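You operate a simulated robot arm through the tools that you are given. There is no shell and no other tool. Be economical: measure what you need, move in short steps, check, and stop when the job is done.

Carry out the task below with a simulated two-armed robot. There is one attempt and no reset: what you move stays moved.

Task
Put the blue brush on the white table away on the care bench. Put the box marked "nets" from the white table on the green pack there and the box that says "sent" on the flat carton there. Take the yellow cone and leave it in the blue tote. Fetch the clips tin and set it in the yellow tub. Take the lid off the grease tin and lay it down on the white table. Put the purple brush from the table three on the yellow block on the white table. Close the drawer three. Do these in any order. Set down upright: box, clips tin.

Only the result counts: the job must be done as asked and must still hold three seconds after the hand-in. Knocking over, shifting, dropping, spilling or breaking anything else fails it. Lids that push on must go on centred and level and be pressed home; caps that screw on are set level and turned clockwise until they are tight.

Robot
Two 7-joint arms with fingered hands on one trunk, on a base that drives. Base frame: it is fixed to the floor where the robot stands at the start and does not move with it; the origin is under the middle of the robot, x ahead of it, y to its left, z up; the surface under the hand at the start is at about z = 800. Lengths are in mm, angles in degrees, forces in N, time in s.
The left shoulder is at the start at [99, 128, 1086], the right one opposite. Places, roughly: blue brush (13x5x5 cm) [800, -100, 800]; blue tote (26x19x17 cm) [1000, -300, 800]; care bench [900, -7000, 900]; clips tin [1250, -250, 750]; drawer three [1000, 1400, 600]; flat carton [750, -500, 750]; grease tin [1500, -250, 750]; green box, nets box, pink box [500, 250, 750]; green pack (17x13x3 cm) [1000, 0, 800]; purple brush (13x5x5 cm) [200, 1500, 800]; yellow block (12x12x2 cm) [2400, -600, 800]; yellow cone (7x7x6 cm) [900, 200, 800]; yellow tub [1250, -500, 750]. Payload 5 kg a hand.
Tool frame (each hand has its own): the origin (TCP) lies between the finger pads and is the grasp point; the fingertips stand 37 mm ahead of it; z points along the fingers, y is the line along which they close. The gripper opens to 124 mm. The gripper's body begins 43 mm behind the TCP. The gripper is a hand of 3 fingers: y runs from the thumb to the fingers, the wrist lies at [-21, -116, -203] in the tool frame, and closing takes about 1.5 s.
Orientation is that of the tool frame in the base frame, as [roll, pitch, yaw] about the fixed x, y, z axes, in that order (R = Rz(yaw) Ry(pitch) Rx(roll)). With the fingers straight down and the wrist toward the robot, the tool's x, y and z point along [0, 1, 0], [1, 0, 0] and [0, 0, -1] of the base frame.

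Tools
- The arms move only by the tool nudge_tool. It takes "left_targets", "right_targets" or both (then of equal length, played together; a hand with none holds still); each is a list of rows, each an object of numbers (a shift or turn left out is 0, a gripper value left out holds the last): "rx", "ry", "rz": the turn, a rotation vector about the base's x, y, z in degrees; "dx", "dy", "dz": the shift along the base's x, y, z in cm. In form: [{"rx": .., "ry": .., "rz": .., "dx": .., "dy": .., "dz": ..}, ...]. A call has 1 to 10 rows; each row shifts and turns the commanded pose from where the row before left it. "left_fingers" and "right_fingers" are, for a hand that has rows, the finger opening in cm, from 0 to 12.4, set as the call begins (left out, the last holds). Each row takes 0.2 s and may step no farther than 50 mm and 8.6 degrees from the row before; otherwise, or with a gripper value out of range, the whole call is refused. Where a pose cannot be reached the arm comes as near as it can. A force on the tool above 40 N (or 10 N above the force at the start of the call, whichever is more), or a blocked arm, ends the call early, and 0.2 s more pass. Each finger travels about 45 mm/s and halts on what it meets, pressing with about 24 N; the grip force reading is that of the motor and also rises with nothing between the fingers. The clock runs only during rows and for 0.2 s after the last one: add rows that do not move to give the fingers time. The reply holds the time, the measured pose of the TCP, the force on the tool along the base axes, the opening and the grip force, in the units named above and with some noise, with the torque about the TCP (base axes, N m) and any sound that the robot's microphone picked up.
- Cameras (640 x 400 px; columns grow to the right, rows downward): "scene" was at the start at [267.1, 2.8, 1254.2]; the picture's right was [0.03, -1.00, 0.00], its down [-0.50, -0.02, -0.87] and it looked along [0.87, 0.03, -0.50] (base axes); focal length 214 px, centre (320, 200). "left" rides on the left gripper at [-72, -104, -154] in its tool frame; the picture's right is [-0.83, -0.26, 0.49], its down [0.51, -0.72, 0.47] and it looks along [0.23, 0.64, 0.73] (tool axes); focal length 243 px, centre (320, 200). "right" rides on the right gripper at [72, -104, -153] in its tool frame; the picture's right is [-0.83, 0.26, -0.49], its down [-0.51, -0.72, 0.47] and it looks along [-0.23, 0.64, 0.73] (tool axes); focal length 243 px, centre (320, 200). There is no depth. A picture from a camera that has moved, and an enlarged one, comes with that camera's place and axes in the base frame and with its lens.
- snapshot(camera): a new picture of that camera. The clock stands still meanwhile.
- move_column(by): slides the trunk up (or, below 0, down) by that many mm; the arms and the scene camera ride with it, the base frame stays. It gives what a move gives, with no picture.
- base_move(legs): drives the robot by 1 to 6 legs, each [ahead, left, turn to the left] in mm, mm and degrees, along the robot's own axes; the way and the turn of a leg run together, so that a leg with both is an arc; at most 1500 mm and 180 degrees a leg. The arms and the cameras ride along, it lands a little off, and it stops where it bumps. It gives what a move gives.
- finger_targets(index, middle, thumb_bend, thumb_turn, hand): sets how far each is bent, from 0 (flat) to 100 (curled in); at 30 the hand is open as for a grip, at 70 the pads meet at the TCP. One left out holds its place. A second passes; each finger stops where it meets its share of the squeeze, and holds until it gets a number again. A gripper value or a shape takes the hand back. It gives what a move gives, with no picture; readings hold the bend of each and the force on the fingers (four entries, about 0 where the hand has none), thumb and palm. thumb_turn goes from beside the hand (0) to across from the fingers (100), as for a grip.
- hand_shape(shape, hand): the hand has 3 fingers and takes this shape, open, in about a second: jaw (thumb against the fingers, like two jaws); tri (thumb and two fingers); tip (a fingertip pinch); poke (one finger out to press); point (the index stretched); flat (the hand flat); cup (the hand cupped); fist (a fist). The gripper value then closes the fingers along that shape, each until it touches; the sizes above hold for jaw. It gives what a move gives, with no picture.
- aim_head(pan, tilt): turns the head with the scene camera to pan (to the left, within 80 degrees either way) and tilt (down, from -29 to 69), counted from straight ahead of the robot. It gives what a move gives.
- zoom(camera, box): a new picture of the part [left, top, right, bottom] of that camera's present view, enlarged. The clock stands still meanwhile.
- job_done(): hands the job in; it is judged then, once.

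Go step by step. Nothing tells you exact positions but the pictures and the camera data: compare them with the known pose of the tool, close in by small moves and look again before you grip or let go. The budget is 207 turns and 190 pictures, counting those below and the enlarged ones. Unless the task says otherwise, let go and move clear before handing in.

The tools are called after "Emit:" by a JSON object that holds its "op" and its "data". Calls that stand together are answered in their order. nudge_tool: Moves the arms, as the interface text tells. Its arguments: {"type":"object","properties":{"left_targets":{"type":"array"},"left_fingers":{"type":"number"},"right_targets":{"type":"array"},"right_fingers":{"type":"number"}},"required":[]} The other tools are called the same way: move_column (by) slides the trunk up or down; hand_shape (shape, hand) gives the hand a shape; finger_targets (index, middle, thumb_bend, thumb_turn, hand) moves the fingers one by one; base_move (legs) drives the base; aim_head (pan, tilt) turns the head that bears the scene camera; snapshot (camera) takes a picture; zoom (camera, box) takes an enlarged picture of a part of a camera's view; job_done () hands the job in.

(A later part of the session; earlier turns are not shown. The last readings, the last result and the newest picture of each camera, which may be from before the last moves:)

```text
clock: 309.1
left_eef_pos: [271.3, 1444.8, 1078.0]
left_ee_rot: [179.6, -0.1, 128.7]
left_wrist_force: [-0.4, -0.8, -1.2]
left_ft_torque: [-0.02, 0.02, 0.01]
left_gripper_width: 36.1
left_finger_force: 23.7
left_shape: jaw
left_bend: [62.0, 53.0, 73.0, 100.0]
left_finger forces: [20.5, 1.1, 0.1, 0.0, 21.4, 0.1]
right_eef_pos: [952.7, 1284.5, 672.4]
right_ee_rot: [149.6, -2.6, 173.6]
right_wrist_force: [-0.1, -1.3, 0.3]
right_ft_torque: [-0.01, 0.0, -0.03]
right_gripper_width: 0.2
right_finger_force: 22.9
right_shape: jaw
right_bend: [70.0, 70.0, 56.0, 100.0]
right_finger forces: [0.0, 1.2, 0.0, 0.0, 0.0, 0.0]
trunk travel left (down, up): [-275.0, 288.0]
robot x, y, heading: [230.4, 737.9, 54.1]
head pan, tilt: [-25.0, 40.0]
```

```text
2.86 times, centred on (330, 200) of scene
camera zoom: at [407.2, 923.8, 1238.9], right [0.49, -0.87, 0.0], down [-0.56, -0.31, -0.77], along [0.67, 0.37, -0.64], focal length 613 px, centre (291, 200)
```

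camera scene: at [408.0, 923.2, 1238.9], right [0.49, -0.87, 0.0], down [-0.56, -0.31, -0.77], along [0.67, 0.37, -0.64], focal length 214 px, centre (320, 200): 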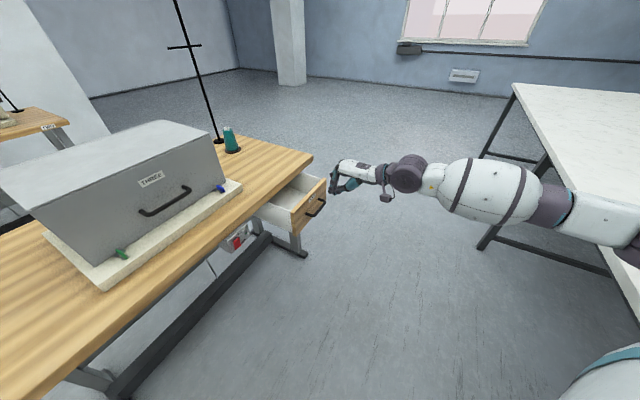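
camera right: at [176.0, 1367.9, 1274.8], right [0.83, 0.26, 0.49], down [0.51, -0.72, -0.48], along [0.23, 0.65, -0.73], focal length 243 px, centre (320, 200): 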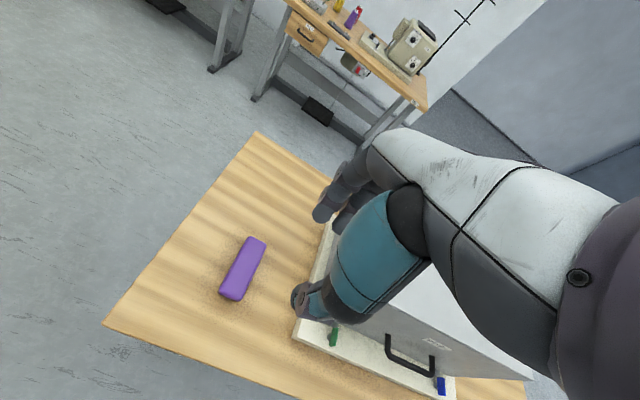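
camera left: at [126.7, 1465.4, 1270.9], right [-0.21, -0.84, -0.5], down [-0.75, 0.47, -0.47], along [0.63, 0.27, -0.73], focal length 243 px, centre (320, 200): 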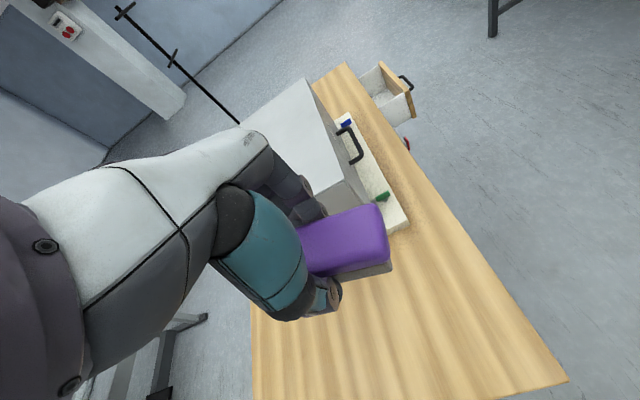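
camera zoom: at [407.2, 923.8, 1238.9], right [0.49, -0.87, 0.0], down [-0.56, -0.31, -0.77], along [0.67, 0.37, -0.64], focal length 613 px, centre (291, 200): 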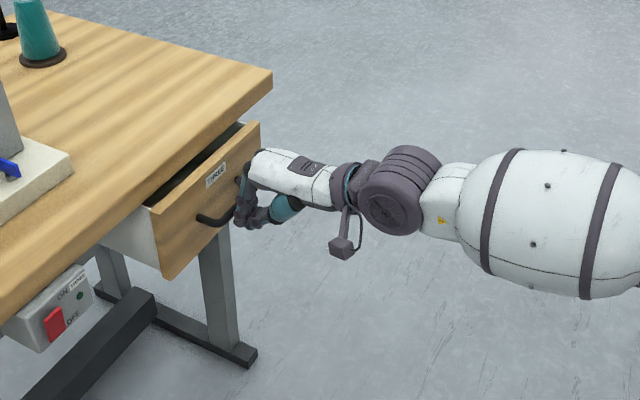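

The drawer is moving in. Keep pushing until it stops.

Emit:
{"op": "nudge_tool", "data": {"right_targets": [{"dy": 1}, {"dy": 1}, {"dy": 1}, {"dy": 0.8}, {"dy": 0.8}, {"dy": 0.8}, {"dy": 0.8}]}}

Emit:
{"op": "zoom", "data": {"camera": "scene", "box": [230, 130, 430, 270]}}

```text
clock: 310.4
left_eef_pos: [272.1, 1439.4, 1080.1]
left_ee_rot: [179.5, -0.3, 128.4]
left_wrist_force: [0.3, 0.0, -1.8]
left_ft_torque: [-0.04, 0.04, 0.07]
left_gripper_width: 36.5
left_finger_force: 24.0
left_shape: jaw
left_bend: [62.0, 53.0, 73.0, 100.0]
left_finger forces: [20.4, 1.0, 0.1, 0.1, 21.4, 0.0]
right_eef_pos: [953.7, 1322.1, 675.0]
right_ee_rot: [149.5, -2.4, 173.4]
right_wrist_force: [-9.3, -29.1, 13.3]
right_ft_torque: [0.1, -0.2, -0.04]
right_gripper_width: 0.0
right_finger_force: 24.0
right_shape: jaw
right_bend: [70.0, 70.0, 55.0, 100.0]
right_finger forces: [0.1, 25.5, 0.1, 0.0, 0.0, 0.0]
trunk travel left (down, up): [-275.0, 288.0]
robot x, y, heading: [229.1, 737.1, 53.7]
head pan, tilt: [-25.0, 40.0]
stopped in row 6 (right hand): the force on the tool passed its limit at 45 N (the readings are from after the stop); the commanded pose is now the measured one
```

```text
2.86 times, centred on (330, 200) of scene
camera zoom: at [405.8, 919.1, 1239.7], right [0.48, -0.88, 0.0], down [-0.56, -0.31, -0.77], along [0.67, 0.37, -0.64], focal length 613 px, centre (291, 200)
```

zoom: 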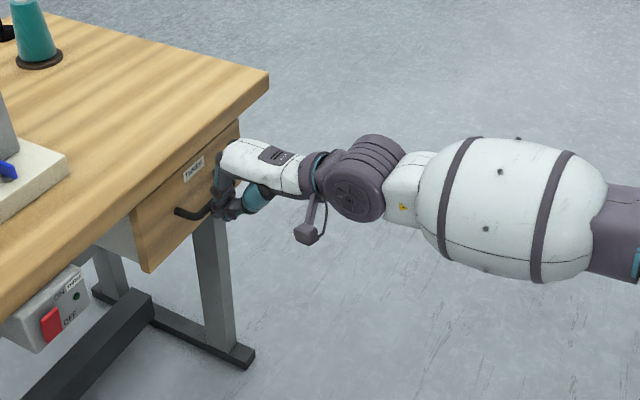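

The drawer stopped with firm resistance. I retreat and check that it's shut.

Emit:
{"op": "nudge_tool", "data": {"right_targets": [{"dy": -2}, {"dy": -4}, {"dy": -4}, {"dy": -4}, {"dy": -3}]}}

Emit:
{"op": "zoom", "data": {"camera": "scene", "box": [230, 130, 430, 270]}}

```text
clock: 311.6
left_eef_pos: [272.0, 1443.6, 1079.5]
left_ee_rot: [179.7, -0.2, 128.6]
left_wrist_force: [-0.6, 0.0, -1.6]
left_ft_torque: [-0.01, 0.01, -0.02]
left_gripper_width: 36.1
left_finger_force: 24.1
left_shape: jaw
left_bend: [62.0, 53.0, 73.0, 100.0]
left_finger forces: [20.5, 1.0, 0.0, 0.0, 21.3, 0.1]
right_eef_pos: [953.7, 1155.4, 672.9]
right_ee_rot: [149.6, -2.5, 173.6]
right_wrist_force: [-1.2, -0.4, 0.7]
right_ft_torque: [0.0, -0.04, -0.01]
right_gripper_width: 0.0
right_finger_force: 24.2
right_shape: jaw
right_bend: [70.0, 70.0, 56.0, 100.0]
right_finger forces: [0.0, 0.0, 0.0, 0.0, 0.0, 0.0]
trunk travel left (down, up): [-275.0, 288.0]
robot x, y, heading: [228.6, 738.1, 54.1]
head pan, tilt: [-25.0, 40.0]
```

```text
2.86 times, centred on (330, 200) of scene
camera zoom: at [407.2, 921.7, 1239.1], right [0.48, -0.88, 0.0], down [-0.56, -0.31, -0.77], along [0.67, 0.37, -0.64], focal length 613 px, centre (291, 200)
```

zoom: 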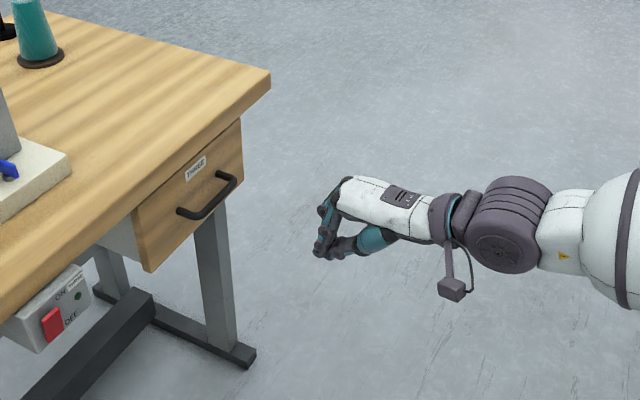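

Drawer three is closed. I raise the arms and drive around the near end to the right side of the white table, toward the yellow block.

Emit:
{"op": "move_column", "data": {"by": 200}}

Emit:
{"op": "nudge_tool", "data": {"right_targets": [{"rx": -7.5, "dz": 4.5}, {"rx": -7.5, "dz": 4.5}, {"rx": -7.5, "dz": 4.5}, {"rx": -7.5, "dz": 4.5}, {"rz": -7, "dz": 4.5}, {"rz": -7, "dz": 4.5}, {"rz": -7}, {"rz": -7}]}}

Emit:
{"op": "base_move", "data": {"legs": [[-282, 388, 0], [-395, -287, 0], [0, 0, 36], [-1000, 0, 0], [-720, 0, 0]]}}

```text
clock: 313.7
left_eef_pos: [272.3, 1444.1, 1276.9]
left_ee_rot: [179.8, -0.3, 128.6]
left_wrist_force: [0.3, 0.4, -0.6]
left_ft_torque: [0.01, 0.0, -0.01]
left_gripper_width: 36.5
left_finger_force: 24.0
left_shape: jaw
left_bend: [62.0, 53.0, 73.0, 100.0]
left_finger forces: [20.5, 1.0, 0.0, 0.0, 21.3, 0.1]
right_eef_pos: [954.3, 1156.5, 871.0]
right_ee_rot: [149.7, -2.6, 173.5]
right_wrist_force: [-0.1, 0.8, 0.2]
right_ft_torque: [0.01, 0.0, 0.0]
right_gripper_width: 0.2
right_finger_force: 23.7
right_shape: jaw
right_bend: [70.0, 70.0, 56.0, 100.0]
right_finger forces: [0.0, 0.0, 0.1, 0.0, 0.0, 0.0]
trunk travel left (down, up): [-475.0, 88.0]
robot x, y, heading: [230.2, 739.9, 53.9]
head pan, tilt: [-25.0, 40.0]
```

```text
clock: 315.5
left_eef_pos: [271.8, 1443.6, 1278.6]
left_ee_rot: [179.6, -0.2, 128.7]
left_wrist_force: [-0.2, 0.5, 0.4]
left_ft_torque: [0.01, -0.03, 0.0]
left_gripper_width: 36.4
left_finger_force: 24.2
left_shape: jaw
left_bend: [62.0, 53.0, 73.0, 100.0]
left_finger forces: [20.5, 0.9, 0.1, 0.0, 21.3, 0.0]
right_eef_pos: [953.0, 1157.1, 1142.3]
right_ee_rot: [179.4, 1.1, 145.1]
right_wrist_force: [-0.6, 0.3, 1.1]
right_ft_torque: [-0.02, -0.01, -0.02]
right_gripper_width: 0.2
right_finger_force: 24.1
right_shape: jaw
right_bend: [70.0, 70.0, 56.0, 100.0]
right_finger forces: [0.1, 0.0, 0.1, 0.1, 0.0, 0.0]
trunk travel left (down, up): [-475.0, 88.0]
robot x, y, heading: [227.8, 735.4, 53.9]
head pan, tilt: [-25.0, 40.0]
```

```text
clock: 332.2
left_eef_pos: [-634.5, -865.1, 1277.8]
left_ee_rot: [179.6, -0.1, 164.8]
left_wrist_force: [1.1, 0.9, -0.7]
left_ft_torque: [-0.02, -0.01, -0.05]
left_gripper_width: 36.2
left_finger_force: 23.9
left_shape: jaw
left_bend: [62.0, 53.0, 73.0, 100.0]
left_finger forces: [20.5, 1.0, 0.0, 0.0, 21.2, 0.0]
right_eef_pos: [84.1, -691.8, 1142.0]
right_ee_rot: [179.7, 1.0, -178.6]
right_wrist_force: [0.3, 0.3, -0.3]
right_ft_torque: [0.0, 0.0, -0.01]
right_gripper_width: 0.0
right_finger_force: 24.5
right_shape: jaw
right_bend: [70.0, 70.0, 56.0, 100.0]
right_finger forces: [0.1, 0.1, 0.0, 0.1, 0.1, 0.0]
trunk travel left (down, up): [-475.0, 88.0]
robot x, y, heading: [-249.5, -1462.6, 90.3]
head pan, tilt: [-25.0, 40.0]
```

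Emit:
{"op": "base_move", "data": {"legs": [[0, -1400, 0], [0, -1395, -0.5]]}}

Emit:
{"op": "aim_head", "data": {"pan": 5, "tilt": 40}}

Emit:
{"op": "snapshot", "data": {"camera": "scene"}}

```text
clock: 356.6
left_eef_pos: [2152.2, -846.6, 1278.2]
left_ee_rot: [179.6, -0.2, 165.2]
left_wrist_force: [-0.2, -0.4, -0.5]
left_ft_torque: [0.01, 0.02, -0.05]
left_gripper_width: 36.4
left_finger_force: 24.3
left_shape: jaw
left_bend: [62.0, 53.0, 73.0, 100.0]
left_finger forces: [20.4, 1.0, 0.1, 0.0, 21.2, 0.0]
right_eef_pos: [2870.2, -670.0, 1140.7]
right_ee_rot: [179.4, 1.0, -178.4]
right_wrist_force: [-0.5, 0.8, 0.3]
right_ft_torque: [-0.01, -0.02, 0.0]
right_gripper_width: 0.0
right_finger_force: 24.1
right_shape: jaw
right_bend: [70.0, 70.0, 56.0, 100.0]
right_finger forces: [0.0, 0.1, 0.0, 0.0, 0.0, 0.1]
trunk travel left (down, up): [-475.0, 88.0]
robot x, y, heading: [2537.2, -1441.9, 90.4]
head pan, tilt: [-25.0, 40.0]
```

```text
clock: 357.6
left_eef_pos: [2151.9, -846.3, 1277.4]
left_ee_rot: [179.7, -0.3, 165.3]
left_wrist_force: [0.2, -0.2, -1.0]
left_ft_torque: [0.0, -0.02, -0.01]
left_gripper_width: 36.3
left_finger_force: 23.7
left_shape: jaw
left_bend: [62.0, 53.0, 73.0, 100.0]
left_finger forces: [20.5, 1.0, 0.1, 0.0, 21.2, 0.0]
right_eef_pos: [2870.5, -669.6, 1142.9]
right_ee_rot: [179.5, 1.1, -178.3]
right_wrist_force: [-0.2, 0.2, 0.3]
right_ft_torque: [-0.02, -0.01, 0.02]
right_gripper_width: 0.0
right_finger_force: 24.4
right_shape: jaw
right_bend: [70.0, 70.0, 56.0, 100.0]
right_finger forces: [0.0, 0.1, 0.0, 0.0, 0.0, 0.0]
trunk travel left (down, up): [-475.0, 88.0]
robot x, y, heading: [2537.3, -1438.9, 90.6]
head pan, tilt: [5.0, 40.0]
```

```text
31 pictures are left
camera scene: at [2527.8, -1237.9, 1452.9], right [1.0, 0.1, 0.0], down [0.06, -0.64, -0.77], along [-0.07, 0.76, -0.64], focal length 214 px, centre (320, 200)
```

scene: 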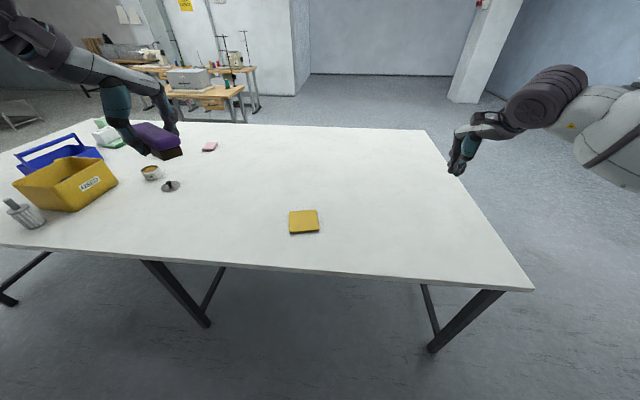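

Yellow block ≈ (2405,-626), turned about +10°. Move forward and bring the brush above it.

Emit:
{"op": "base_move", "data": {"legs": [[130, 0, 0]]}}

Emit:
{"op": "nudge_tool", "data": {"left_targets": [{"dx": 4.2, "dy": 1.5, "rz": 4.2}, {"dx": 4.2, "dy": 1.5, "rz": 4.2}, {"dx": 4.2, "dy": 1.5, "rz": 4.2}, {"dx": 4.2, "dy": 1.5, "rz": 4.2}, {"dx": 4.2, "dy": 1.5, "rz": 4.2}, {"dx": 4.2, "dy": 1.5, "rz": 4}, {"dz": -5}, {"dz": -5}, {"dz": -5}, {"dz": -5}]}}

Emit:
{"op": "snapshot", "data": {"camera": "left"}}

Emit:
{"op": "snapshot", "data": {"camera": "scene"}}

```text
clock: 358.8
left_eef_pos: [2150.2, -720.8, 1279.0]
left_ee_rot: [179.7, -0.4, 165.2]
left_wrist_force: [0.7, -0.3, -0.9]
left_ft_torque: [0.06, -0.02, 0.01]
left_gripper_width: 36.3
left_finger_force: 23.9
left_shape: jaw
left_bend: [62.0, 53.0, 73.0, 100.0]
left_finger forces: [20.4, 1.1, 0.0, 0.0, 21.2, 0.0]
right_eef_pos: [2868.3, -544.3, 1143.2]
right_ee_rot: [179.4, 1.0, -178.3]
right_wrist_force: [1.2, 0.0, 1.2]
right_ft_torque: [0.06, 0.01, 0.02]
right_gripper_width: 0.0
right_finger_force: 23.9
right_shape: jaw
right_bend: [70.0, 70.0, 56.0, 100.0]
right_finger forces: [0.0, 0.0, 0.1, 0.0, 0.0, 0.0]
trunk travel left (down, up): [-475.0, 88.0]
robot x, y, heading: [2536.8, -1309.4, 90.3]
head pan, tilt: [5.0, 40.0]
```

```text
clock: 361.0
left_eef_pos: [2402.9, -626.1, 1078.4]
left_ee_rot: [179.5, -0.2, -169.7]
left_wrist_force: [0.0, -0.3, 0.0]
left_ft_torque: [-0.02, -0.03, -0.02]
left_gripper_width: 36.3
left_finger_force: 24.1
left_shape: jaw
left_bend: [62.0, 53.0, 73.0, 100.0]
left_finger forces: [20.4, 1.1, 0.0, 0.1, 21.2, 0.0]
right_eef_pos: [2869.1, -541.3, 1141.2]
right_ee_rot: [179.5, 1.1, -178.2]
right_wrist_force: [-0.4, 0.5, 0.5]
right_ft_torque: [0.0, -0.03, 0.0]
right_gripper_width: 0.0
right_finger_force: 23.8
right_shape: jaw
right_bend: [70.0, 70.0, 56.0, 100.0]
right_finger forces: [0.1, 0.0, 0.1, 0.0, 0.0, 0.0]
trunk travel left (down, up): [-475.0, 88.0]
robot x, y, heading: [2538.5, -1306.7, 90.4]
head pan, tilt: [5.0, 40.0]
```

```text
30 pictures are left
camera left: at [2493.4, -718.0, 1229.8], right [0.86, -0.11, -0.5], down [-0.37, -0.8, -0.47], along [-0.35, 0.59, -0.73], focal length 243 px, centre (320, 200)
```

left: 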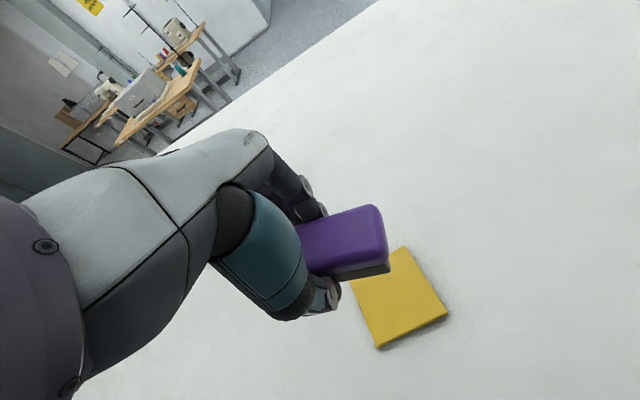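

```text
29 pictures are left
camera scene: at [2525.8, -1108.4, 1452.8], right [1.0, 0.1, 0.0], down [0.06, -0.64, -0.77], along [-0.07, 0.76, -0.64], focal length 214 px, centre (320, 200)
```

scene: 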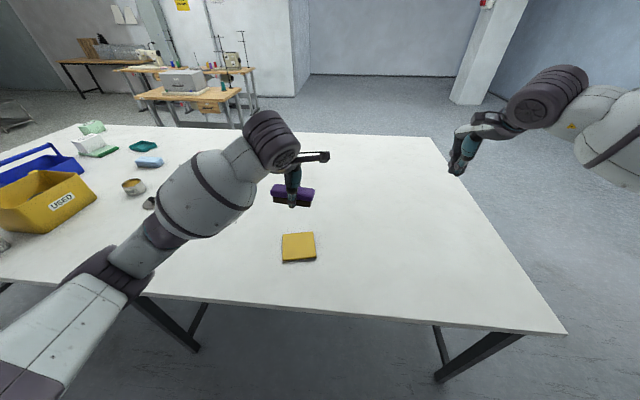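

Aligned over the block. Lower in stages.

Emit:
{"op": "nudge_tool", "data": {"left_targets": [{"dz": -4, "rz": 2}, {"dz": -4}, {"dz": -4}, {"dz": -4}, {"dz": -2.5}]}}

Emit:
{"op": "snapshot", "data": {"camera": "left"}}

Emit:
{"op": "zoom", "data": {"camera": "scene", "box": [240, 170, 360, 290]}}

```text
clock: 362.2
left_eef_pos: [2402.8, -627.7, 893.9]
left_ee_rot: [179.5, -0.3, -167.9]
left_wrist_force: [0.0, -0.1, 0.4]
left_ft_torque: [0.0, 0.0, 0.0]
left_gripper_width: 36.0
left_finger_force: 23.8
left_shape: jaw
left_bend: [62.0, 53.0, 73.0, 100.0]
left_finger forces: [20.2, 0.9, 0.1, 0.0, 21.1, 0.1]
right_eef_pos: [2869.0, -540.3, 1140.9]
right_ee_rot: [179.4, 1.0, -178.3]
right_wrist_force: [0.6, 0.8, 0.5]
right_ft_torque: [-0.03, -0.05, 0.02]
right_gripper_width: 0.0
right_finger_force: 23.9
right_shape: jaw
right_bend: [70.0, 70.0, 56.0, 100.0]
right_finger forces: [0.1, 0.1, 0.0, 0.0, 0.0, 0.0]
trunk travel left (down, up): [-475.0, 88.0]
robot x, y, heading: [2536.2, -1309.5, 90.4]
head pan, tilt: [5.0, 40.0]
```

```text
28 pictures are left
camera left: at [2496.6, -715.5, 1044.0], right [0.86, -0.08, -0.5], down [-0.35, -0.81, -0.47], along [-0.37, 0.58, -0.73], focal length 243 px, centre (320, 200)
```

left: 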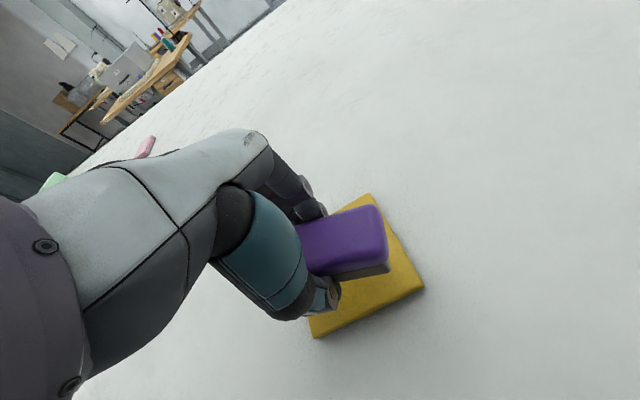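

```text
3.33 times, centred on (300, 230) of scene
camera zoom: at [2526.7, -1109.1, 1452.9], right [1.0, 0.1, 0.0], down [0.06, -0.64, -0.77], along [-0.07, 0.76, -0.64], focal length 715 px, centre (387, 100)
```

zoom: 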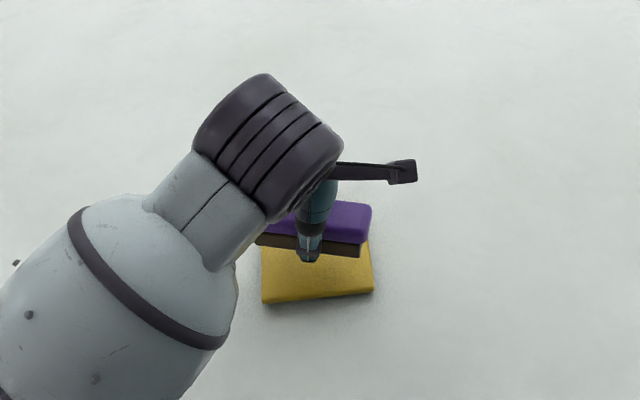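

The brush is turned slightly in the hand; I rotate 14° to match the block and lower to contact.

Emit:
{"op": "nudge_tool", "data": {"left_targets": [{"rz": 7}, {"rz": 7}, {"dz": -0.8}, {"dz": -0.5}, {"dz": -0.4}, {"dz": -0.3}, {"dz": -0.2}, {"dz": -0.2}, {"dz": -0.2}]}}

Emit:
{"op": "zoom", "data": {"camera": "left", "box": [250, 160, 450, 360]}}

```text
clock: 364.2
left_eef_pos: [2401.7, -627.6, 867.0]
left_ee_rot: [179.6, -0.4, -153.9]
left_wrist_force: [-0.8, 0.5, -1.0]
left_ft_torque: [0.0, 0.03, -0.02]
left_gripper_width: 36.1
left_finger_force: 24.1
left_shape: jaw
left_bend: [62.0, 53.0, 73.0, 100.0]
left_finger forces: [20.3, 0.9, 0.1, 0.1, 20.9, 0.0]
right_eef_pos: [2869.6, -539.4, 1143.2]
right_ee_rot: [179.5, 1.0, -178.4]
right_wrist_force: [0.5, -0.4, 0.6]
right_ft_torque: [0.01, 0.02, 0.0]
right_gripper_width: 0.1
right_finger_force: 23.9
right_shape: jaw
right_bend: [70.0, 70.0, 56.0, 100.0]
right_finger forces: [0.0, 0.1, 0.1, 0.0, 0.0, 0.1]
trunk travel left (down, up): [-475.0, 88.0]
robot x, y, heading: [2535.3, -1309.5, 90.1]
head pan, tilt: [5.0, 40.0]
```

```text
2.00 times, centred on (350, 260) of left
camera zoom: at [2514.6, -690.9, 1018.2], right [0.86, 0.13, -0.5], down [-0.14, -0.87, -0.47], along [-0.5, 0.48, -0.73], focal length 485 px, centre (260, 80)
```

zoom: 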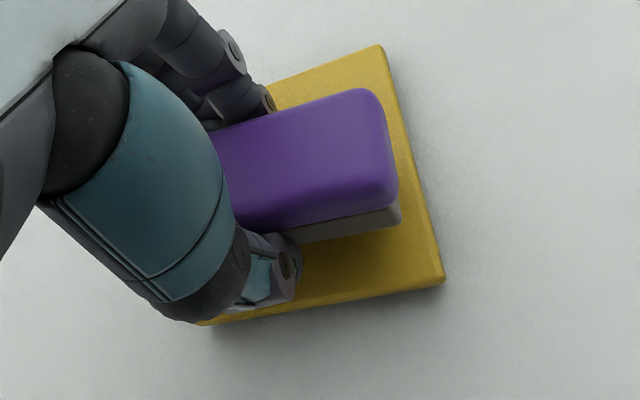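

Shift 14 mm toward the block's right side for centring, then lower to contact.

Emit:
{"op": "nudge_tool", "data": {"left_targets": [{"dx": 1.4, "dy": 0.3}, {"dz": -0.2}, {"dz": -0.2}, {"dz": -0.2}, {"dz": -0.2}, {"dz": -0.15}, {"dz": -0.15}]}}

Emit:
{"op": "zoom", "data": {"camera": "left", "box": [250, 160, 450, 360]}}

```text
clock: 365.8
left_eef_pos: [2416.4, -625.0, 856.0]
left_ee_rot: [179.6, -0.3, -153.8]
left_wrist_force: [0.3, 0.3, -1.3]
left_ft_torque: [-0.01, 0.0, 0.03]
left_gripper_width: 36.0
left_finger_force: 24.2
left_shape: jaw
left_bend: [62.0, 53.0, 73.0, 100.0]
left_finger forces: [20.3, 1.1, 0.0, 0.0, 21.0, 0.1]
right_eef_pos: [2870.4, -540.7, 1142.0]
right_ee_rot: [179.6, 0.9, -178.3]
right_wrist_force: [-0.7, 0.4, 0.4]
right_ft_torque: [0.01, 0.03, -0.05]
right_gripper_width: 0.0
right_finger_force: 23.3
right_shape: jaw
right_bend: [70.0, 70.0, 56.0, 100.0]
right_finger forces: [0.0, 0.0, 0.0, 0.1, 0.0, 0.0]
trunk travel left (down, up): [-475.0, 88.0]
robot x, y, heading: [2534.4, -1308.6, 90.4]
head pan, tilt: [5.0, 40.0]
```

```text
2.00 times, centred on (350, 260) of left
camera zoom: at [2528.7, -687.9, 1007.8], right [0.86, 0.13, -0.5], down [-0.14, -0.87, -0.47], along [-0.5, 0.48, -0.73], focal length 485 px, centre (260, 80)
```

zoom: 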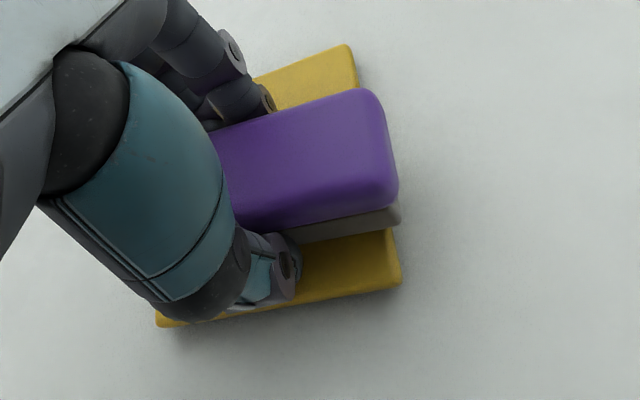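

Emit:
{"op": "nudge_tool", "data": {"left_targets": [{"dz": -0.15}, {"dz": -0.15}, {"dz": -0.15}, {"dz": -0.15}, {"dz": -0.15}, {"dz": -0.15}, {"dz": -0.15}]}}

```text
clock: 367.4
left_eef_pos: [2416.6, -623.8, 853.0]
left_ee_rot: [178.9, 0.2, -153.7]
left_wrist_force: [-0.9, -5.1, 22.5]
left_ft_torque: [0.08, -0.09, 0.04]
left_gripper_width: 36.6
left_finger_force: 24.2
left_shape: jaw
left_bend: [71.0, 53.0, 73.0, 100.0]
left_finger forces: [31.0, 0.0, 0.0, 0.1, 28.9, 0.0]
right_eef_pos: [2868.0, -542.0, 1142.1]
right_ee_rot: [179.5, 1.0, -178.2]
right_wrist_force: [-0.1, -0.8, 0.8]
right_ft_torque: [-0.03, -0.01, 0.0]
right_gripper_width: 0.0
right_finger_force: 23.8
right_shape: jaw
right_bend: [70.0, 70.0, 56.0, 100.0]
right_finger forces: [0.1, 0.0, 0.0, 0.1, 0.0, 0.0]
trunk travel left (down, up): [-475.0, 88.0]
robot x, y, heading: [2536.9, -1306.9, 90.7]
head pan, tilt: [5.0, 40.0]
stopped in row 7 (left hand): the force on the tool passed its limit at 42 N (the readings are from after the stop); the commanded pose is now the measured one
```

Contact. Raise 3 mm, open, and lift away.

Emit:
{"op": "nudge_tool", "data": {"left_targets": [{"dz": 0.4}, {}]}}

Emit:
{"op": "nudge_tool", "data": {"left_fingers": 7.5, "left_targets": [{}, {}, {}, {}, {}]}}

Emit:
{"op": "nudge_tool", "data": {"left_targets": [{"dz": 1}, {"dz": 3}, {"dz": 4}, {"dz": 5}, {"dz": 5}, {"dz": 5}]}}

Emit:
{"op": "snapshot", "data": {"camera": "left"}}

Emit:
{"op": "snapshot", "data": {"camera": "scene"}}

```text
clock: 368.0
left_eef_pos: [2416.3, -625.3, 853.0]
left_ee_rot: [179.2, 0.0, -153.7]
left_wrist_force: [-1.0, 1.1, 7.8]
left_ft_torque: [0.17, -0.03, 0.03]
left_gripper_width: 36.3
left_finger_force: 24.0
left_shape: jaw
left_bend: [71.0, 53.0, 73.0, 100.0]
left_finger forces: [22.8, 0.7, 0.1, 0.0, 22.4, 0.1]
right_eef_pos: [2869.5, -541.0, 1142.9]
right_ee_rot: [179.5, 1.0, -178.3]
right_wrist_force: [-0.1, 0.5, -0.3]
right_ft_torque: [0.01, 0.03, 0.0]
right_gripper_width: 0.0
right_finger_force: 24.0
right_shape: jaw
right_bend: [70.0, 70.0, 56.0, 100.0]
right_finger forces: [0.0, 0.1, 0.0, 0.0, 0.1, 0.0]
trunk travel left (down, up): [-475.0, 88.0]
robot x, y, heading: [2539.3, -1311.4, 90.4]
head pan, tilt: [5.0, 40.0]
```

```text
clock: 369.2
left_eef_pos: [2415.9, -623.9, 853.8]
left_ee_rot: [179.2, -0.1, -153.8]
left_wrist_force: [-0.8, -0.4, 0.8]
left_ft_torque: [-0.02, -0.01, -0.04]
left_gripper_width: 74.3
left_finger_force: 0.0
left_shape: jaw
left_bend: [73.0, 41.0, 65.0, 100.0]
left_finger forces: [0.1, 0.1, 0.1, 0.1, 0.0, 0.1]
right_eef_pos: [2868.5, -539.5, 1142.9]
right_ee_rot: [179.5, 1.0, -178.3]
right_wrist_force: [0.4, -0.2, -0.2]
right_ft_torque: [-0.02, 0.0, 0.01]
right_gripper_width: 0.1
right_finger_force: 23.5
right_shape: jaw
right_bend: [70.0, 70.0, 56.0, 100.0]
right_finger forces: [0.1, 0.0, 0.0, 0.0, 0.0, 0.0]
trunk travel left (down, up): [-475.0, 88.0]
robot x, y, heading: [2536.2, -1310.9, 90.6]
head pan, tilt: [5.0, 40.0]
```

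```text
clock: 370.6
left_eef_pos: [2416.0, -623.2, 1083.0]
left_ee_rot: [179.1, 0.0, -153.7]
left_wrist_force: [0.8, -0.1, -1.1]
left_ft_torque: [0.01, -0.01, -0.02]
left_gripper_width: 74.7
left_finger_force: 0.0
left_shape: jaw
left_bend: [73.0, 41.0, 65.0, 100.0]
left_finger forces: [0.0, 0.0, 0.0, 0.1, 0.1, 0.0]
right_eef_pos: [2870.8, -539.8, 1142.8]
right_ee_rot: [179.5, 1.0, -178.3]
right_wrist_force: [0.5, -1.0, -0.7]
right_ft_torque: [-0.03, 0.01, 0.04]
right_gripper_width: 0.0
right_finger_force: 24.0
right_shape: jaw
right_bend: [70.0, 70.0, 56.0, 100.0]
right_finger forces: [0.0, 0.0, 0.0, 0.1, 0.1, 0.1]
trunk travel left (down, up): [-475.0, 88.0]
robot x, y, heading: [2538.7, -1306.0, 90.8]
head pan, tilt: [5.0, 40.0]
```

```text
24 pictures are left
camera left: at [2528.7, -686.7, 1235.0], right [0.86, 0.14, -0.5], down [-0.14, -0.87, -0.48], along [-0.5, 0.48, -0.72], focal length 243 px, centre (320, 200)
```

left: 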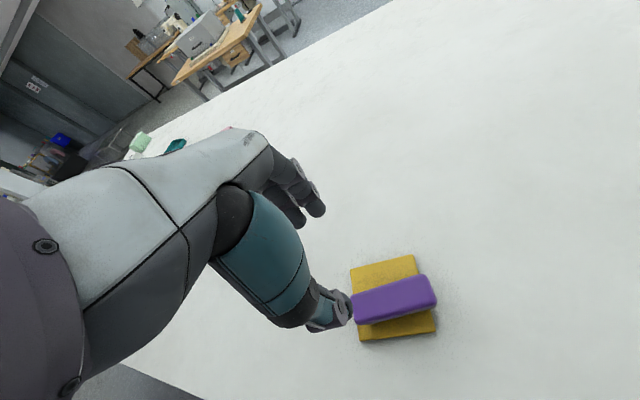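

```text
23 pictures are left
camera scene: at [2527.4, -1109.3, 1453.0], right [1.0, 0.1, 0.0], down [0.06, -0.64, -0.77], along [-0.07, 0.76, -0.64], focal length 214 px, centre (320, 200)
```

scene: 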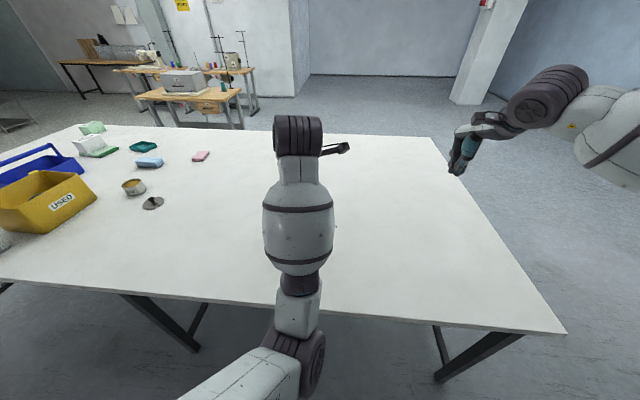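

The purple brush lies on the yellow block. As a last correction I return to the near end to check (and if needed restore) the tote that was nudged ~15 mm.

Emit:
{"op": "base_move", "data": {"legs": [[-150, 0, 0], [0, 1420, 0], [0, 1420, 0], [0, 0, -90], [0, 1270, 0]]}}

Emit:
{"op": "base_move", "data": {"legs": [[380, 0, 0]]}}

Emit:
{"op": "aim_head", "data": {"pan": -5, "tilt": 45}}

Emit:
{"op": "snapshot", "data": {"camera": "scene"}}

```text
clock: 411.1
left_eef_pos: [363.2, -97.7, 1084.3]
left_ee_rot: [179.2, 0.0, 116.5]
left_wrist_force: [-0.4, -0.7, 0.2]
left_ft_torque: [0.02, -0.01, -0.01]
left_gripper_width: 74.7
left_finger_force: 0.0
left_shape: jaw
left_bend: [73.0, 41.0, 65.0, 100.0]
left_finger forces: [0.0, 0.0, 0.0, 0.0, 0.1, 0.1]
right_eef_pos: [447.3, -550.9, 1142.5]
right_ee_rot: [179.5, 1.0, 92.0]
right_wrist_force: [-0.1, 0.8, 0.0]
right_ft_torque: [0.0, -0.01, 0.02]
right_gripper_width: 0.0
right_finger_force: 23.9
right_shape: jaw
right_bend: [70.0, 70.0, 56.0, 100.0]
right_finger forces: [0.0, 0.1, 0.0, 0.0, 0.0, 0.0]
trunk travel left (down, up): [-475.0, 88.0]
robot x, y, heading: [-321.9, -223.1, 0.7]
head pan, tilt: [5.0, 40.0]
```

```text
clock: 413.5
left_eef_pos: [739.5, -90.3, 1085.6]
left_ee_rot: [179.1, 0.0, 116.8]
left_wrist_force: [0.4, 0.1, -0.3]
left_ft_torque: [0.02, -0.02, -0.03]
left_gripper_width: 74.5
left_finger_force: 0.0
left_shape: jaw
left_bend: [73.0, 41.0, 65.0, 100.0]
left_finger forces: [0.0, 0.1, 0.0, 0.0, 0.0, 0.0]
right_eef_pos: [824.0, -541.5, 1143.1]
right_ee_rot: [179.4, 1.0, 92.2]
right_wrist_force: [-1.1, 0.3, -0.4]
right_ft_torque: [-0.01, -0.04, -0.02]
right_gripper_width: 0.0
right_finger_force: 23.7
right_shape: jaw
right_bend: [70.0, 70.0, 56.0, 100.0]
right_finger forces: [0.0, 0.0, 0.0, 0.0, 0.1, 0.0]
trunk travel left (down, up): [-475.0, 88.0]
robot x, y, heading: [51.9, -218.1, 0.8]
head pan, tilt: [5.0, 40.0]
```

```text
clock: 414.2
left_eef_pos: [740.0, -89.7, 1084.0]
left_ee_rot: [179.2, -0.1, 116.8]
left_wrist_force: [0.8, 0.1, -1.0]
left_ft_torque: [0.02, 0.03, 0.01]
left_gripper_width: 74.6
left_finger_force: 0.0
left_shape: jaw
left_bend: [73.0, 41.0, 65.0, 100.0]
left_finger forces: [0.0, 0.1, 0.1, 0.0, 0.0, 0.1]
right_eef_pos: [827.0, -542.4, 1141.0]
right_ee_rot: [179.4, 1.0, 92.2]
right_wrist_force: [-0.7, -0.6, 0.5]
right_ft_torque: [0.03, 0.01, -0.03]
right_gripper_width: 0.1
right_finger_force: 23.9
right_shape: jaw
right_bend: [70.0, 70.0, 56.0, 100.0]
right_finger forces: [0.0, 0.1, 0.1, 0.0, 0.0, 0.0]
trunk travel left (down, up): [-475.0, 88.0]
robot x, y, heading: [57.3, -212.3, 0.8]
head pan, tilt: [-5.0, 45.0]
```

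```text
22 pictures are left
camera scene: at [250.8, -220.1, 1445.6], right [-0.07, -1.0, 0.0], down [-0.71, 0.05, -0.71], along [0.71, -0.05, -0.71], focal length 214 px, centre (320, 200)
```

scene: 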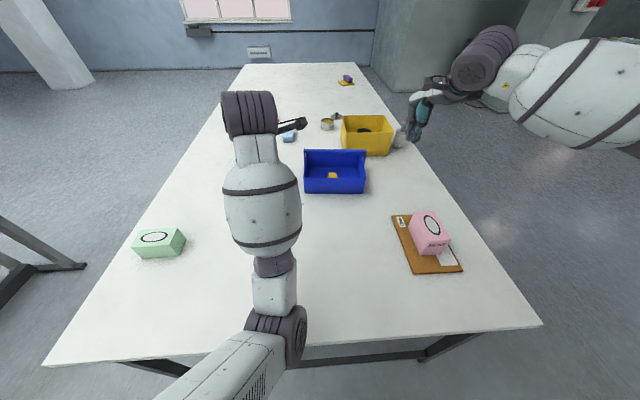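

Emit:
{"op": "zoom", "data": {"camera": "scene", "box": [290, 130, 380, 210]}}

```text
5.00 times, centred on (335, 170) of scene
camera zoom: at [250.8, -220.1, 1445.6], right [-0.07, -1.0, 0.0], down [-0.71, 0.05, -0.71], along [0.71, -0.05, -0.71], focal length 1072 px, centre (245, 350)
```

zoom: 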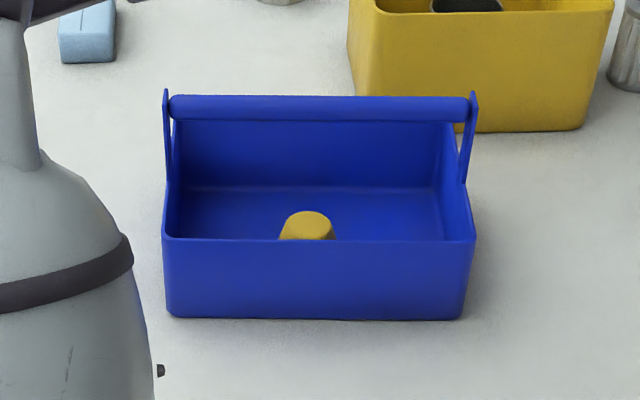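

The tote is about 20 mm forward and ~2° turned from its original place. I'll grip its bar lightly with the right hand and slide it back.

Emit:
{"op": "base_move", "data": {"legs": [[78, 0, -0.8]]}}

Emit:
{"op": "nudge_tool", "data": {"right_fingers": 7, "right_targets": [{"dx": 2.3, "dy": 4, "rz": -1.2}, {"dx": 2.3, "dy": 4, "rz": -1.2}, {"dx": 2.3, "dy": 4, "rz": -1.2}, {"dx": 2.3, "dy": 4, "rz": -1.2}, {"dx": 2.3, "dy": 4, "rz": -1.2}, {"dz": -3}, {"dz": -3}, {"dz": -2}]}}

Emit:
{"op": "zoom", "data": {"camera": "scene", "box": [270, 110, 420, 220]}}

Emit:
{"op": "snapshot", "data": {"camera": "right"}}

```text
clock: 415.3
left_eef_pos: [815.9, -99.4, 1086.4]
left_ee_rot: [179.0, 0.1, 115.8]
left_wrist_force: [-0.2, 0.0, 0.3]
left_ft_torque: [-0.01, 0.04, -0.01]
left_gripper_width: 74.7
left_finger_force: 0.0
left_shape: jaw
left_bend: [73.0, 41.0, 65.0, 100.0]
left_finger forces: [0.0, 0.0, 0.0, 0.1, 0.0, 0.0]
right_eef_pos: [895.8, -554.2, 1144.5]
right_ee_rot: [179.3, 1.1, 91.3]
right_wrist_force: [0.2, 0.2, -0.1]
right_ft_torque: [0.0, -0.01, -0.03]
right_gripper_width: 0.0
right_finger_force: 24.5
right_shape: jaw
right_bend: [70.0, 70.0, 56.0, 100.0]
right_finger forces: [0.1, 0.1, 0.0, 0.0, 0.0, 0.0]
trunk travel left (down, up): [-475.0, 88.0]
robot x, y, heading: [130.1, -218.7, 0.1]
head pan, tilt: [-5.0, 45.0]
```

```text
clock: 417.1
left_eef_pos: [819.5, -98.6, 1083.0]
left_ee_rot: [179.2, -0.1, 115.9]
left_wrist_force: [-0.3, -0.3, -0.9]
left_ft_torque: [-0.02, 0.01, -0.03]
left_gripper_width: 74.7
left_finger_force: 0.0
left_shape: jaw
left_bend: [73.0, 41.0, 65.0, 100.0]
left_finger forces: [0.0, 0.0, 0.0, 0.0, 0.0, 0.0]
right_eef_pos: [1012.0, -352.4, 1061.2]
right_ee_rot: [179.5, 1.0, 85.4]
right_wrist_force: [0.6, 0.3, -0.7]
right_ft_torque: [-0.01, 0.03, -0.01]
right_gripper_width: 69.8
right_finger_force: 0.1
right_shape: jaw
right_bend: [73.0, 42.0, 67.0, 100.0]
right_finger forces: [0.0, 0.0, 0.0, 0.0, 0.0, 0.0]
trunk travel left (down, up): [-475.0, 88.0]
robot x, y, heading: [130.9, -216.8, 0.2]
head pan, tilt: [-5.0, 45.0]
```

```text
3.64 times, centred on (345, 165) of scene
camera zoom: at [327.8, -221.7, 1445.6], right [-0.09, -1.0, 0.0], down [-0.7, 0.06, -0.71], along [0.7, -0.06, -0.71], focal length 780 px, centre (229, 327)
```

zoom: 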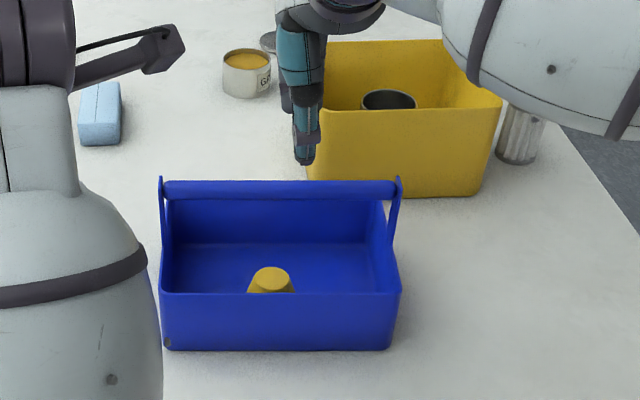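

```text
19 pictures are left
camera right: at [913.7, -268.2, 1213.5], right [0.19, -0.84, 0.51], down [-0.76, -0.46, -0.47], along [0.63, -0.3, -0.72], focal length 243 px, centre (320, 200)
```

right: 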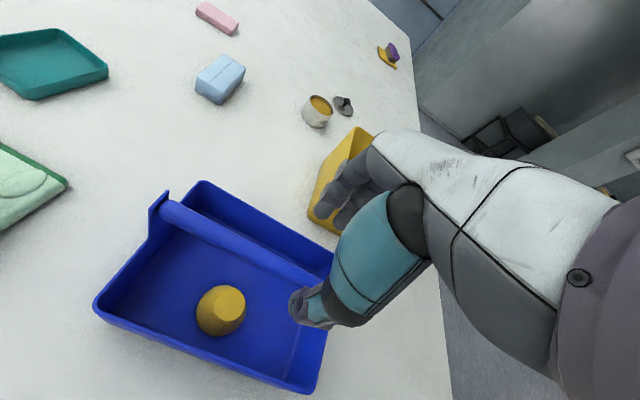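

The bar runs under the hand at x≈1013. Lower over it and close gently.

Emit:
{"op": "nudge_tool", "data": {"right_targets": [{"dz": -3}, {"dz": -3}, {"dz": -2.2}]}}

Emit:
{"op": "zoom", "data": {"camera": "right", "box": [220, 150, 440, 370]}}

```text
clock: 417.9
left_eef_pos: [817.9, -99.6, 1083.6]
left_ee_rot: [179.1, 0.0, 116.0]
left_wrist_force: [-0.9, -0.3, -0.2]
left_ft_torque: [0.01, 0.02, -0.04]
left_gripper_width: 74.7
left_finger_force: 0.0
left_shape: jaw
left_bend: [73.0, 41.0, 65.0, 100.0]
left_finger forces: [0.1, 0.0, 0.0, 0.0, 0.0, 0.0]
right_eef_pos: [1013.1, -353.2, 981.5]
right_ee_rot: [179.3, 1.0, 85.4]
right_wrist_force: [1.1, 0.1, 0.2]
right_ft_torque: [0.0, 0.01, 0.01]
right_gripper_width: 69.9
right_finger_force: 0.1
right_shape: jaw
right_bend: [73.0, 42.0, 67.0, 100.0]
right_finger forces: [0.0, 0.0, 0.0, 0.1, 0.0, 0.0]
trunk travel left (down, up): [-475.0, 88.0]
robot x, y, heading: [132.9, -214.3, -0.1]
head pan, tilt: [-5.0, 45.0]
```

```text
1.82 times, centred on (330, 260) of right
camera zoom: at [913.3, -270.0, 1131.9], right [0.19, -0.84, 0.51], down [-0.76, -0.46, -0.47], along [0.63, -0.3, -0.72], focal length 441 px, centre (302, 91)
```

zoom: 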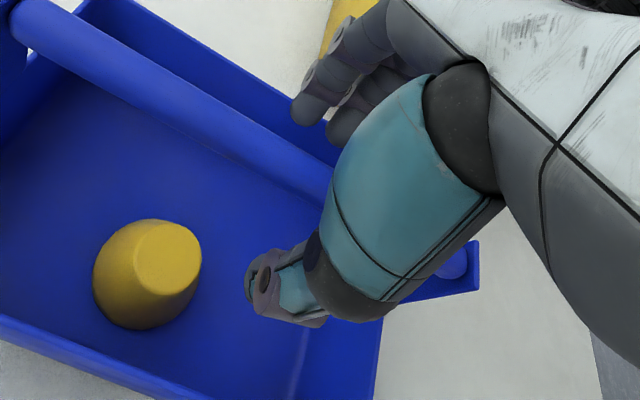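

The bar is between thumb and fingers. Close on it.

Emit:
{"op": "nudge_tool", "data": {"right_targets": [{"dz": -0.8}]}}

Emit:
{"op": "nudge_tool", "data": {"right_fingers": 1.6, "right_targets": [{}, {}, {}, {}, {}]}}

Emit:
{"op": "zoom", "data": {"camera": "scene", "box": [270, 110, 420, 220]}}

```text
clock: 418.3
left_eef_pos: [818.7, -98.5, 1083.2]
left_ee_rot: [179.1, -0.2, 115.9]
left_wrist_force: [-0.1, 0.4, -0.3]
left_ft_torque: [0.01, 0.0, 0.01]
left_gripper_width: 74.8
left_finger_force: 0.1
left_shape: jaw
left_bend: [73.0, 41.0, 65.0, 100.0]
left_finger forces: [0.1, 0.0, 0.1, 0.0, 0.0, 0.0]
right_eef_pos: [1013.3, -353.8, 972.1]
right_ee_rot: [179.5, 1.1, 85.3]
right_wrist_force: [0.7, 0.1, -0.3]
right_ft_torque: [-0.03, 0.0, -0.01]
right_gripper_width: 70.0
right_finger_force: 0.0
right_shape: jaw
right_bend: [73.0, 42.0, 67.0, 100.0]
right_finger forces: [0.0, 0.0, 0.1, 0.0, 0.0, 0.1]
trunk travel left (down, up): [-475.0, 88.0]
robot x, y, heading: [132.0, -216.4, 0.1]
head pan, tilt: [-5.0, 45.0]
```

```text
clock: 419.5
left_eef_pos: [820.9, -98.5, 1083.4]
left_ee_rot: [179.2, 0.1, 115.8]
left_wrist_force: [0.0, -0.3, 0.3]
left_ft_torque: [0.02, 0.01, -0.01]
left_gripper_width: 74.8
left_finger_force: 0.0
left_shape: jaw
left_bend: [73.0, 41.0, 65.0, 100.0]
left_finger forces: [0.1, 0.0, 0.1, 0.0, 0.0, 0.0]
right_eef_pos: [1012.5, -353.5, 972.5]
right_ee_rot: [179.5, 1.1, 85.3]
right_wrist_force: [0.6, -0.3, 0.3]
right_ft_torque: [-0.04, -0.06, -0.02]
right_gripper_width: 16.8
right_finger_force: 0.0
right_shape: jaw
right_bend: [72.0, 62.0, 73.0, 100.0]
right_finger forces: [1.1, 0.9, 0.1, 0.1, 0.5, 0.0]
trunk travel left (down, up): [-475.0, 88.0]
robot x, y, heading: [131.4, -215.0, 0.2]
head pan, tilt: [-5.0, 45.0]
```

```text
3.64 times, centred on (345, 165) of scene
camera zoom: at [327.4, -222.5, 1445.7], right [-0.09, -1.0, 0.0], down [-0.7, 0.06, -0.71], along [0.7, -0.06, -0.71], focal length 780 px, centre (229, 327)
```

zoom: 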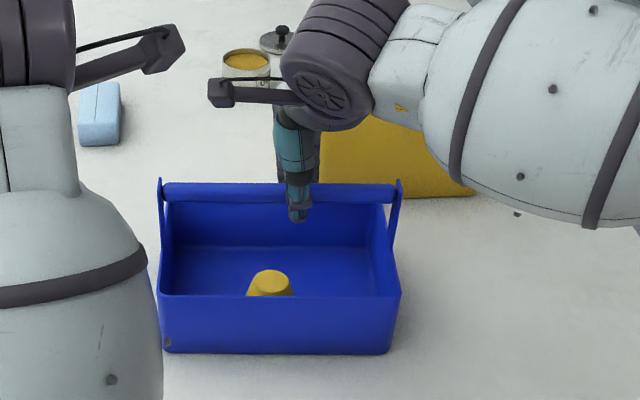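

Bar is held lightly. Slide 14 mm back with a +2° turn, then compare.

Emit:
{"op": "nudge_tool", "data": {"right_fingers": 1.2, "right_targets": [{}, {}, {"dx": -0.3, "rz": 0.5}, {"dx": -0.3, "rz": 0.5}, {"dx": -0.3, "rz": 0.5}, {"dx": -0.3, "rz": 0.5}, {"dx": -0.2, "rz": 0.3}, {}]}}

Emit:
{"op": "zoom", "data": {"camera": "scene", "box": [270, 110, 420, 220]}}

```text
clock: 421.3
left_eef_pos: [818.8, -100.1, 1083.8]
left_ee_rot: [179.2, -0.1, 115.9]
left_wrist_force: [0.1, -0.4, 0.0]
left_ft_torque: [0.01, 0.0, -0.02]
left_gripper_width: 74.8
left_finger_force: 0.1
left_shape: jaw
left_bend: [73.0, 41.0, 65.0, 100.0]
left_finger forces: [0.0, 0.1, 0.0, 0.0, 0.0, 0.0]
right_eef_pos: [999.0, -353.3, 971.1]
right_ee_rot: [179.6, 1.0, 87.5]
right_wrist_force: [-0.2, -1.1, 0.6]
right_ft_torque: [-0.02, -0.02, -0.11]
right_gripper_width: 15.5
right_finger_force: 24.0
right_shape: jaw
right_bend: [72.0, 63.0, 74.0, 100.0]
right_finger forces: [14.9, 6.8, 0.0, 0.1, 21.3, 0.1]
trunk travel left (down, up): [-475.0, 88.0]
robot x, y, heading: [128.9, -212.6, 0.0]
head pan, tilt: [-5.0, 45.0]
```

```text
3.64 times, centred on (345, 165) of scene
camera zoom: at [327.8, -222.5, 1445.6], right [-0.09, -1.0, 0.0], down [-0.7, 0.06, -0.71], along [0.7, -0.06, -0.71], focal length 780 px, centre (229, 327)
```

zoom: 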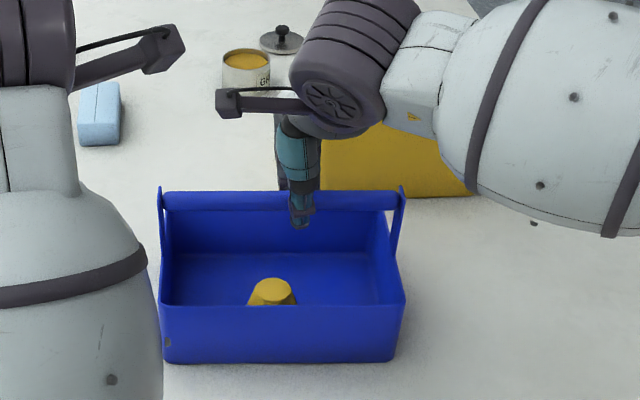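

Position restored; about 2° of turn remains. I rotate slightly more and check.

Emit:
{"op": "nudge_tool", "data": {"right_targets": [{"rz": 0.7}, {"rz": 0.7}, {"rz": 0.7}, {}]}}

Emit:
{"op": "zoom", "data": {"camera": "scene", "box": [270, 110, 420, 220]}}

```text
clock: 422.3
left_eef_pos: [818.5, -99.5, 1083.9]
left_ee_rot: [179.2, -0.1, 115.8]
left_wrist_force: [0.3, 0.3, 1.4]
left_ft_torque: [-0.04, -0.01, -0.02]
left_gripper_width: 74.6
left_finger_force: 0.2
left_shape: jaw
left_bend: [73.0, 41.0, 65.0, 100.0]
left_finger forces: [0.0, 0.0, 0.0, 0.0, 0.0, 0.0]
right_eef_pos: [999.8, -353.4, 971.7]
right_ee_rot: [179.5, 1.0, 89.7]
right_wrist_force: [0.1, 0.2, 0.4]
right_ft_torque: [0.02, -0.02, -0.06]
right_gripper_width: 15.3
right_finger_force: 23.9
right_shape: jaw
right_bend: [72.0, 63.0, 74.0, 100.0]
right_finger forces: [15.1, 6.6, 0.0, 0.1, 21.6, 0.0]
trunk travel left (down, up): [-475.0, 88.0]
robot x, y, heading: [133.7, -217.8, 0.3]
head pan, tilt: [-5.0, 45.0]
```

```text
3.64 times, centred on (345, 165) of scene
camera zoom: at [327.8, -222.5, 1445.6], right [-0.09, -1.0, 0.0], down [-0.7, 0.06, -0.71], along [0.7, -0.06, -0.71], focal length 780 px, centre (229, 327)
```

zoom: 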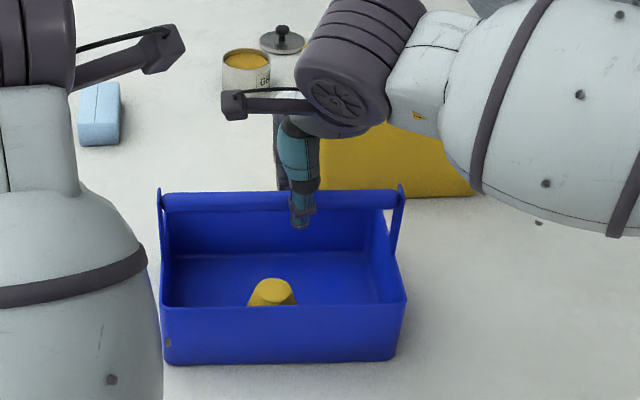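

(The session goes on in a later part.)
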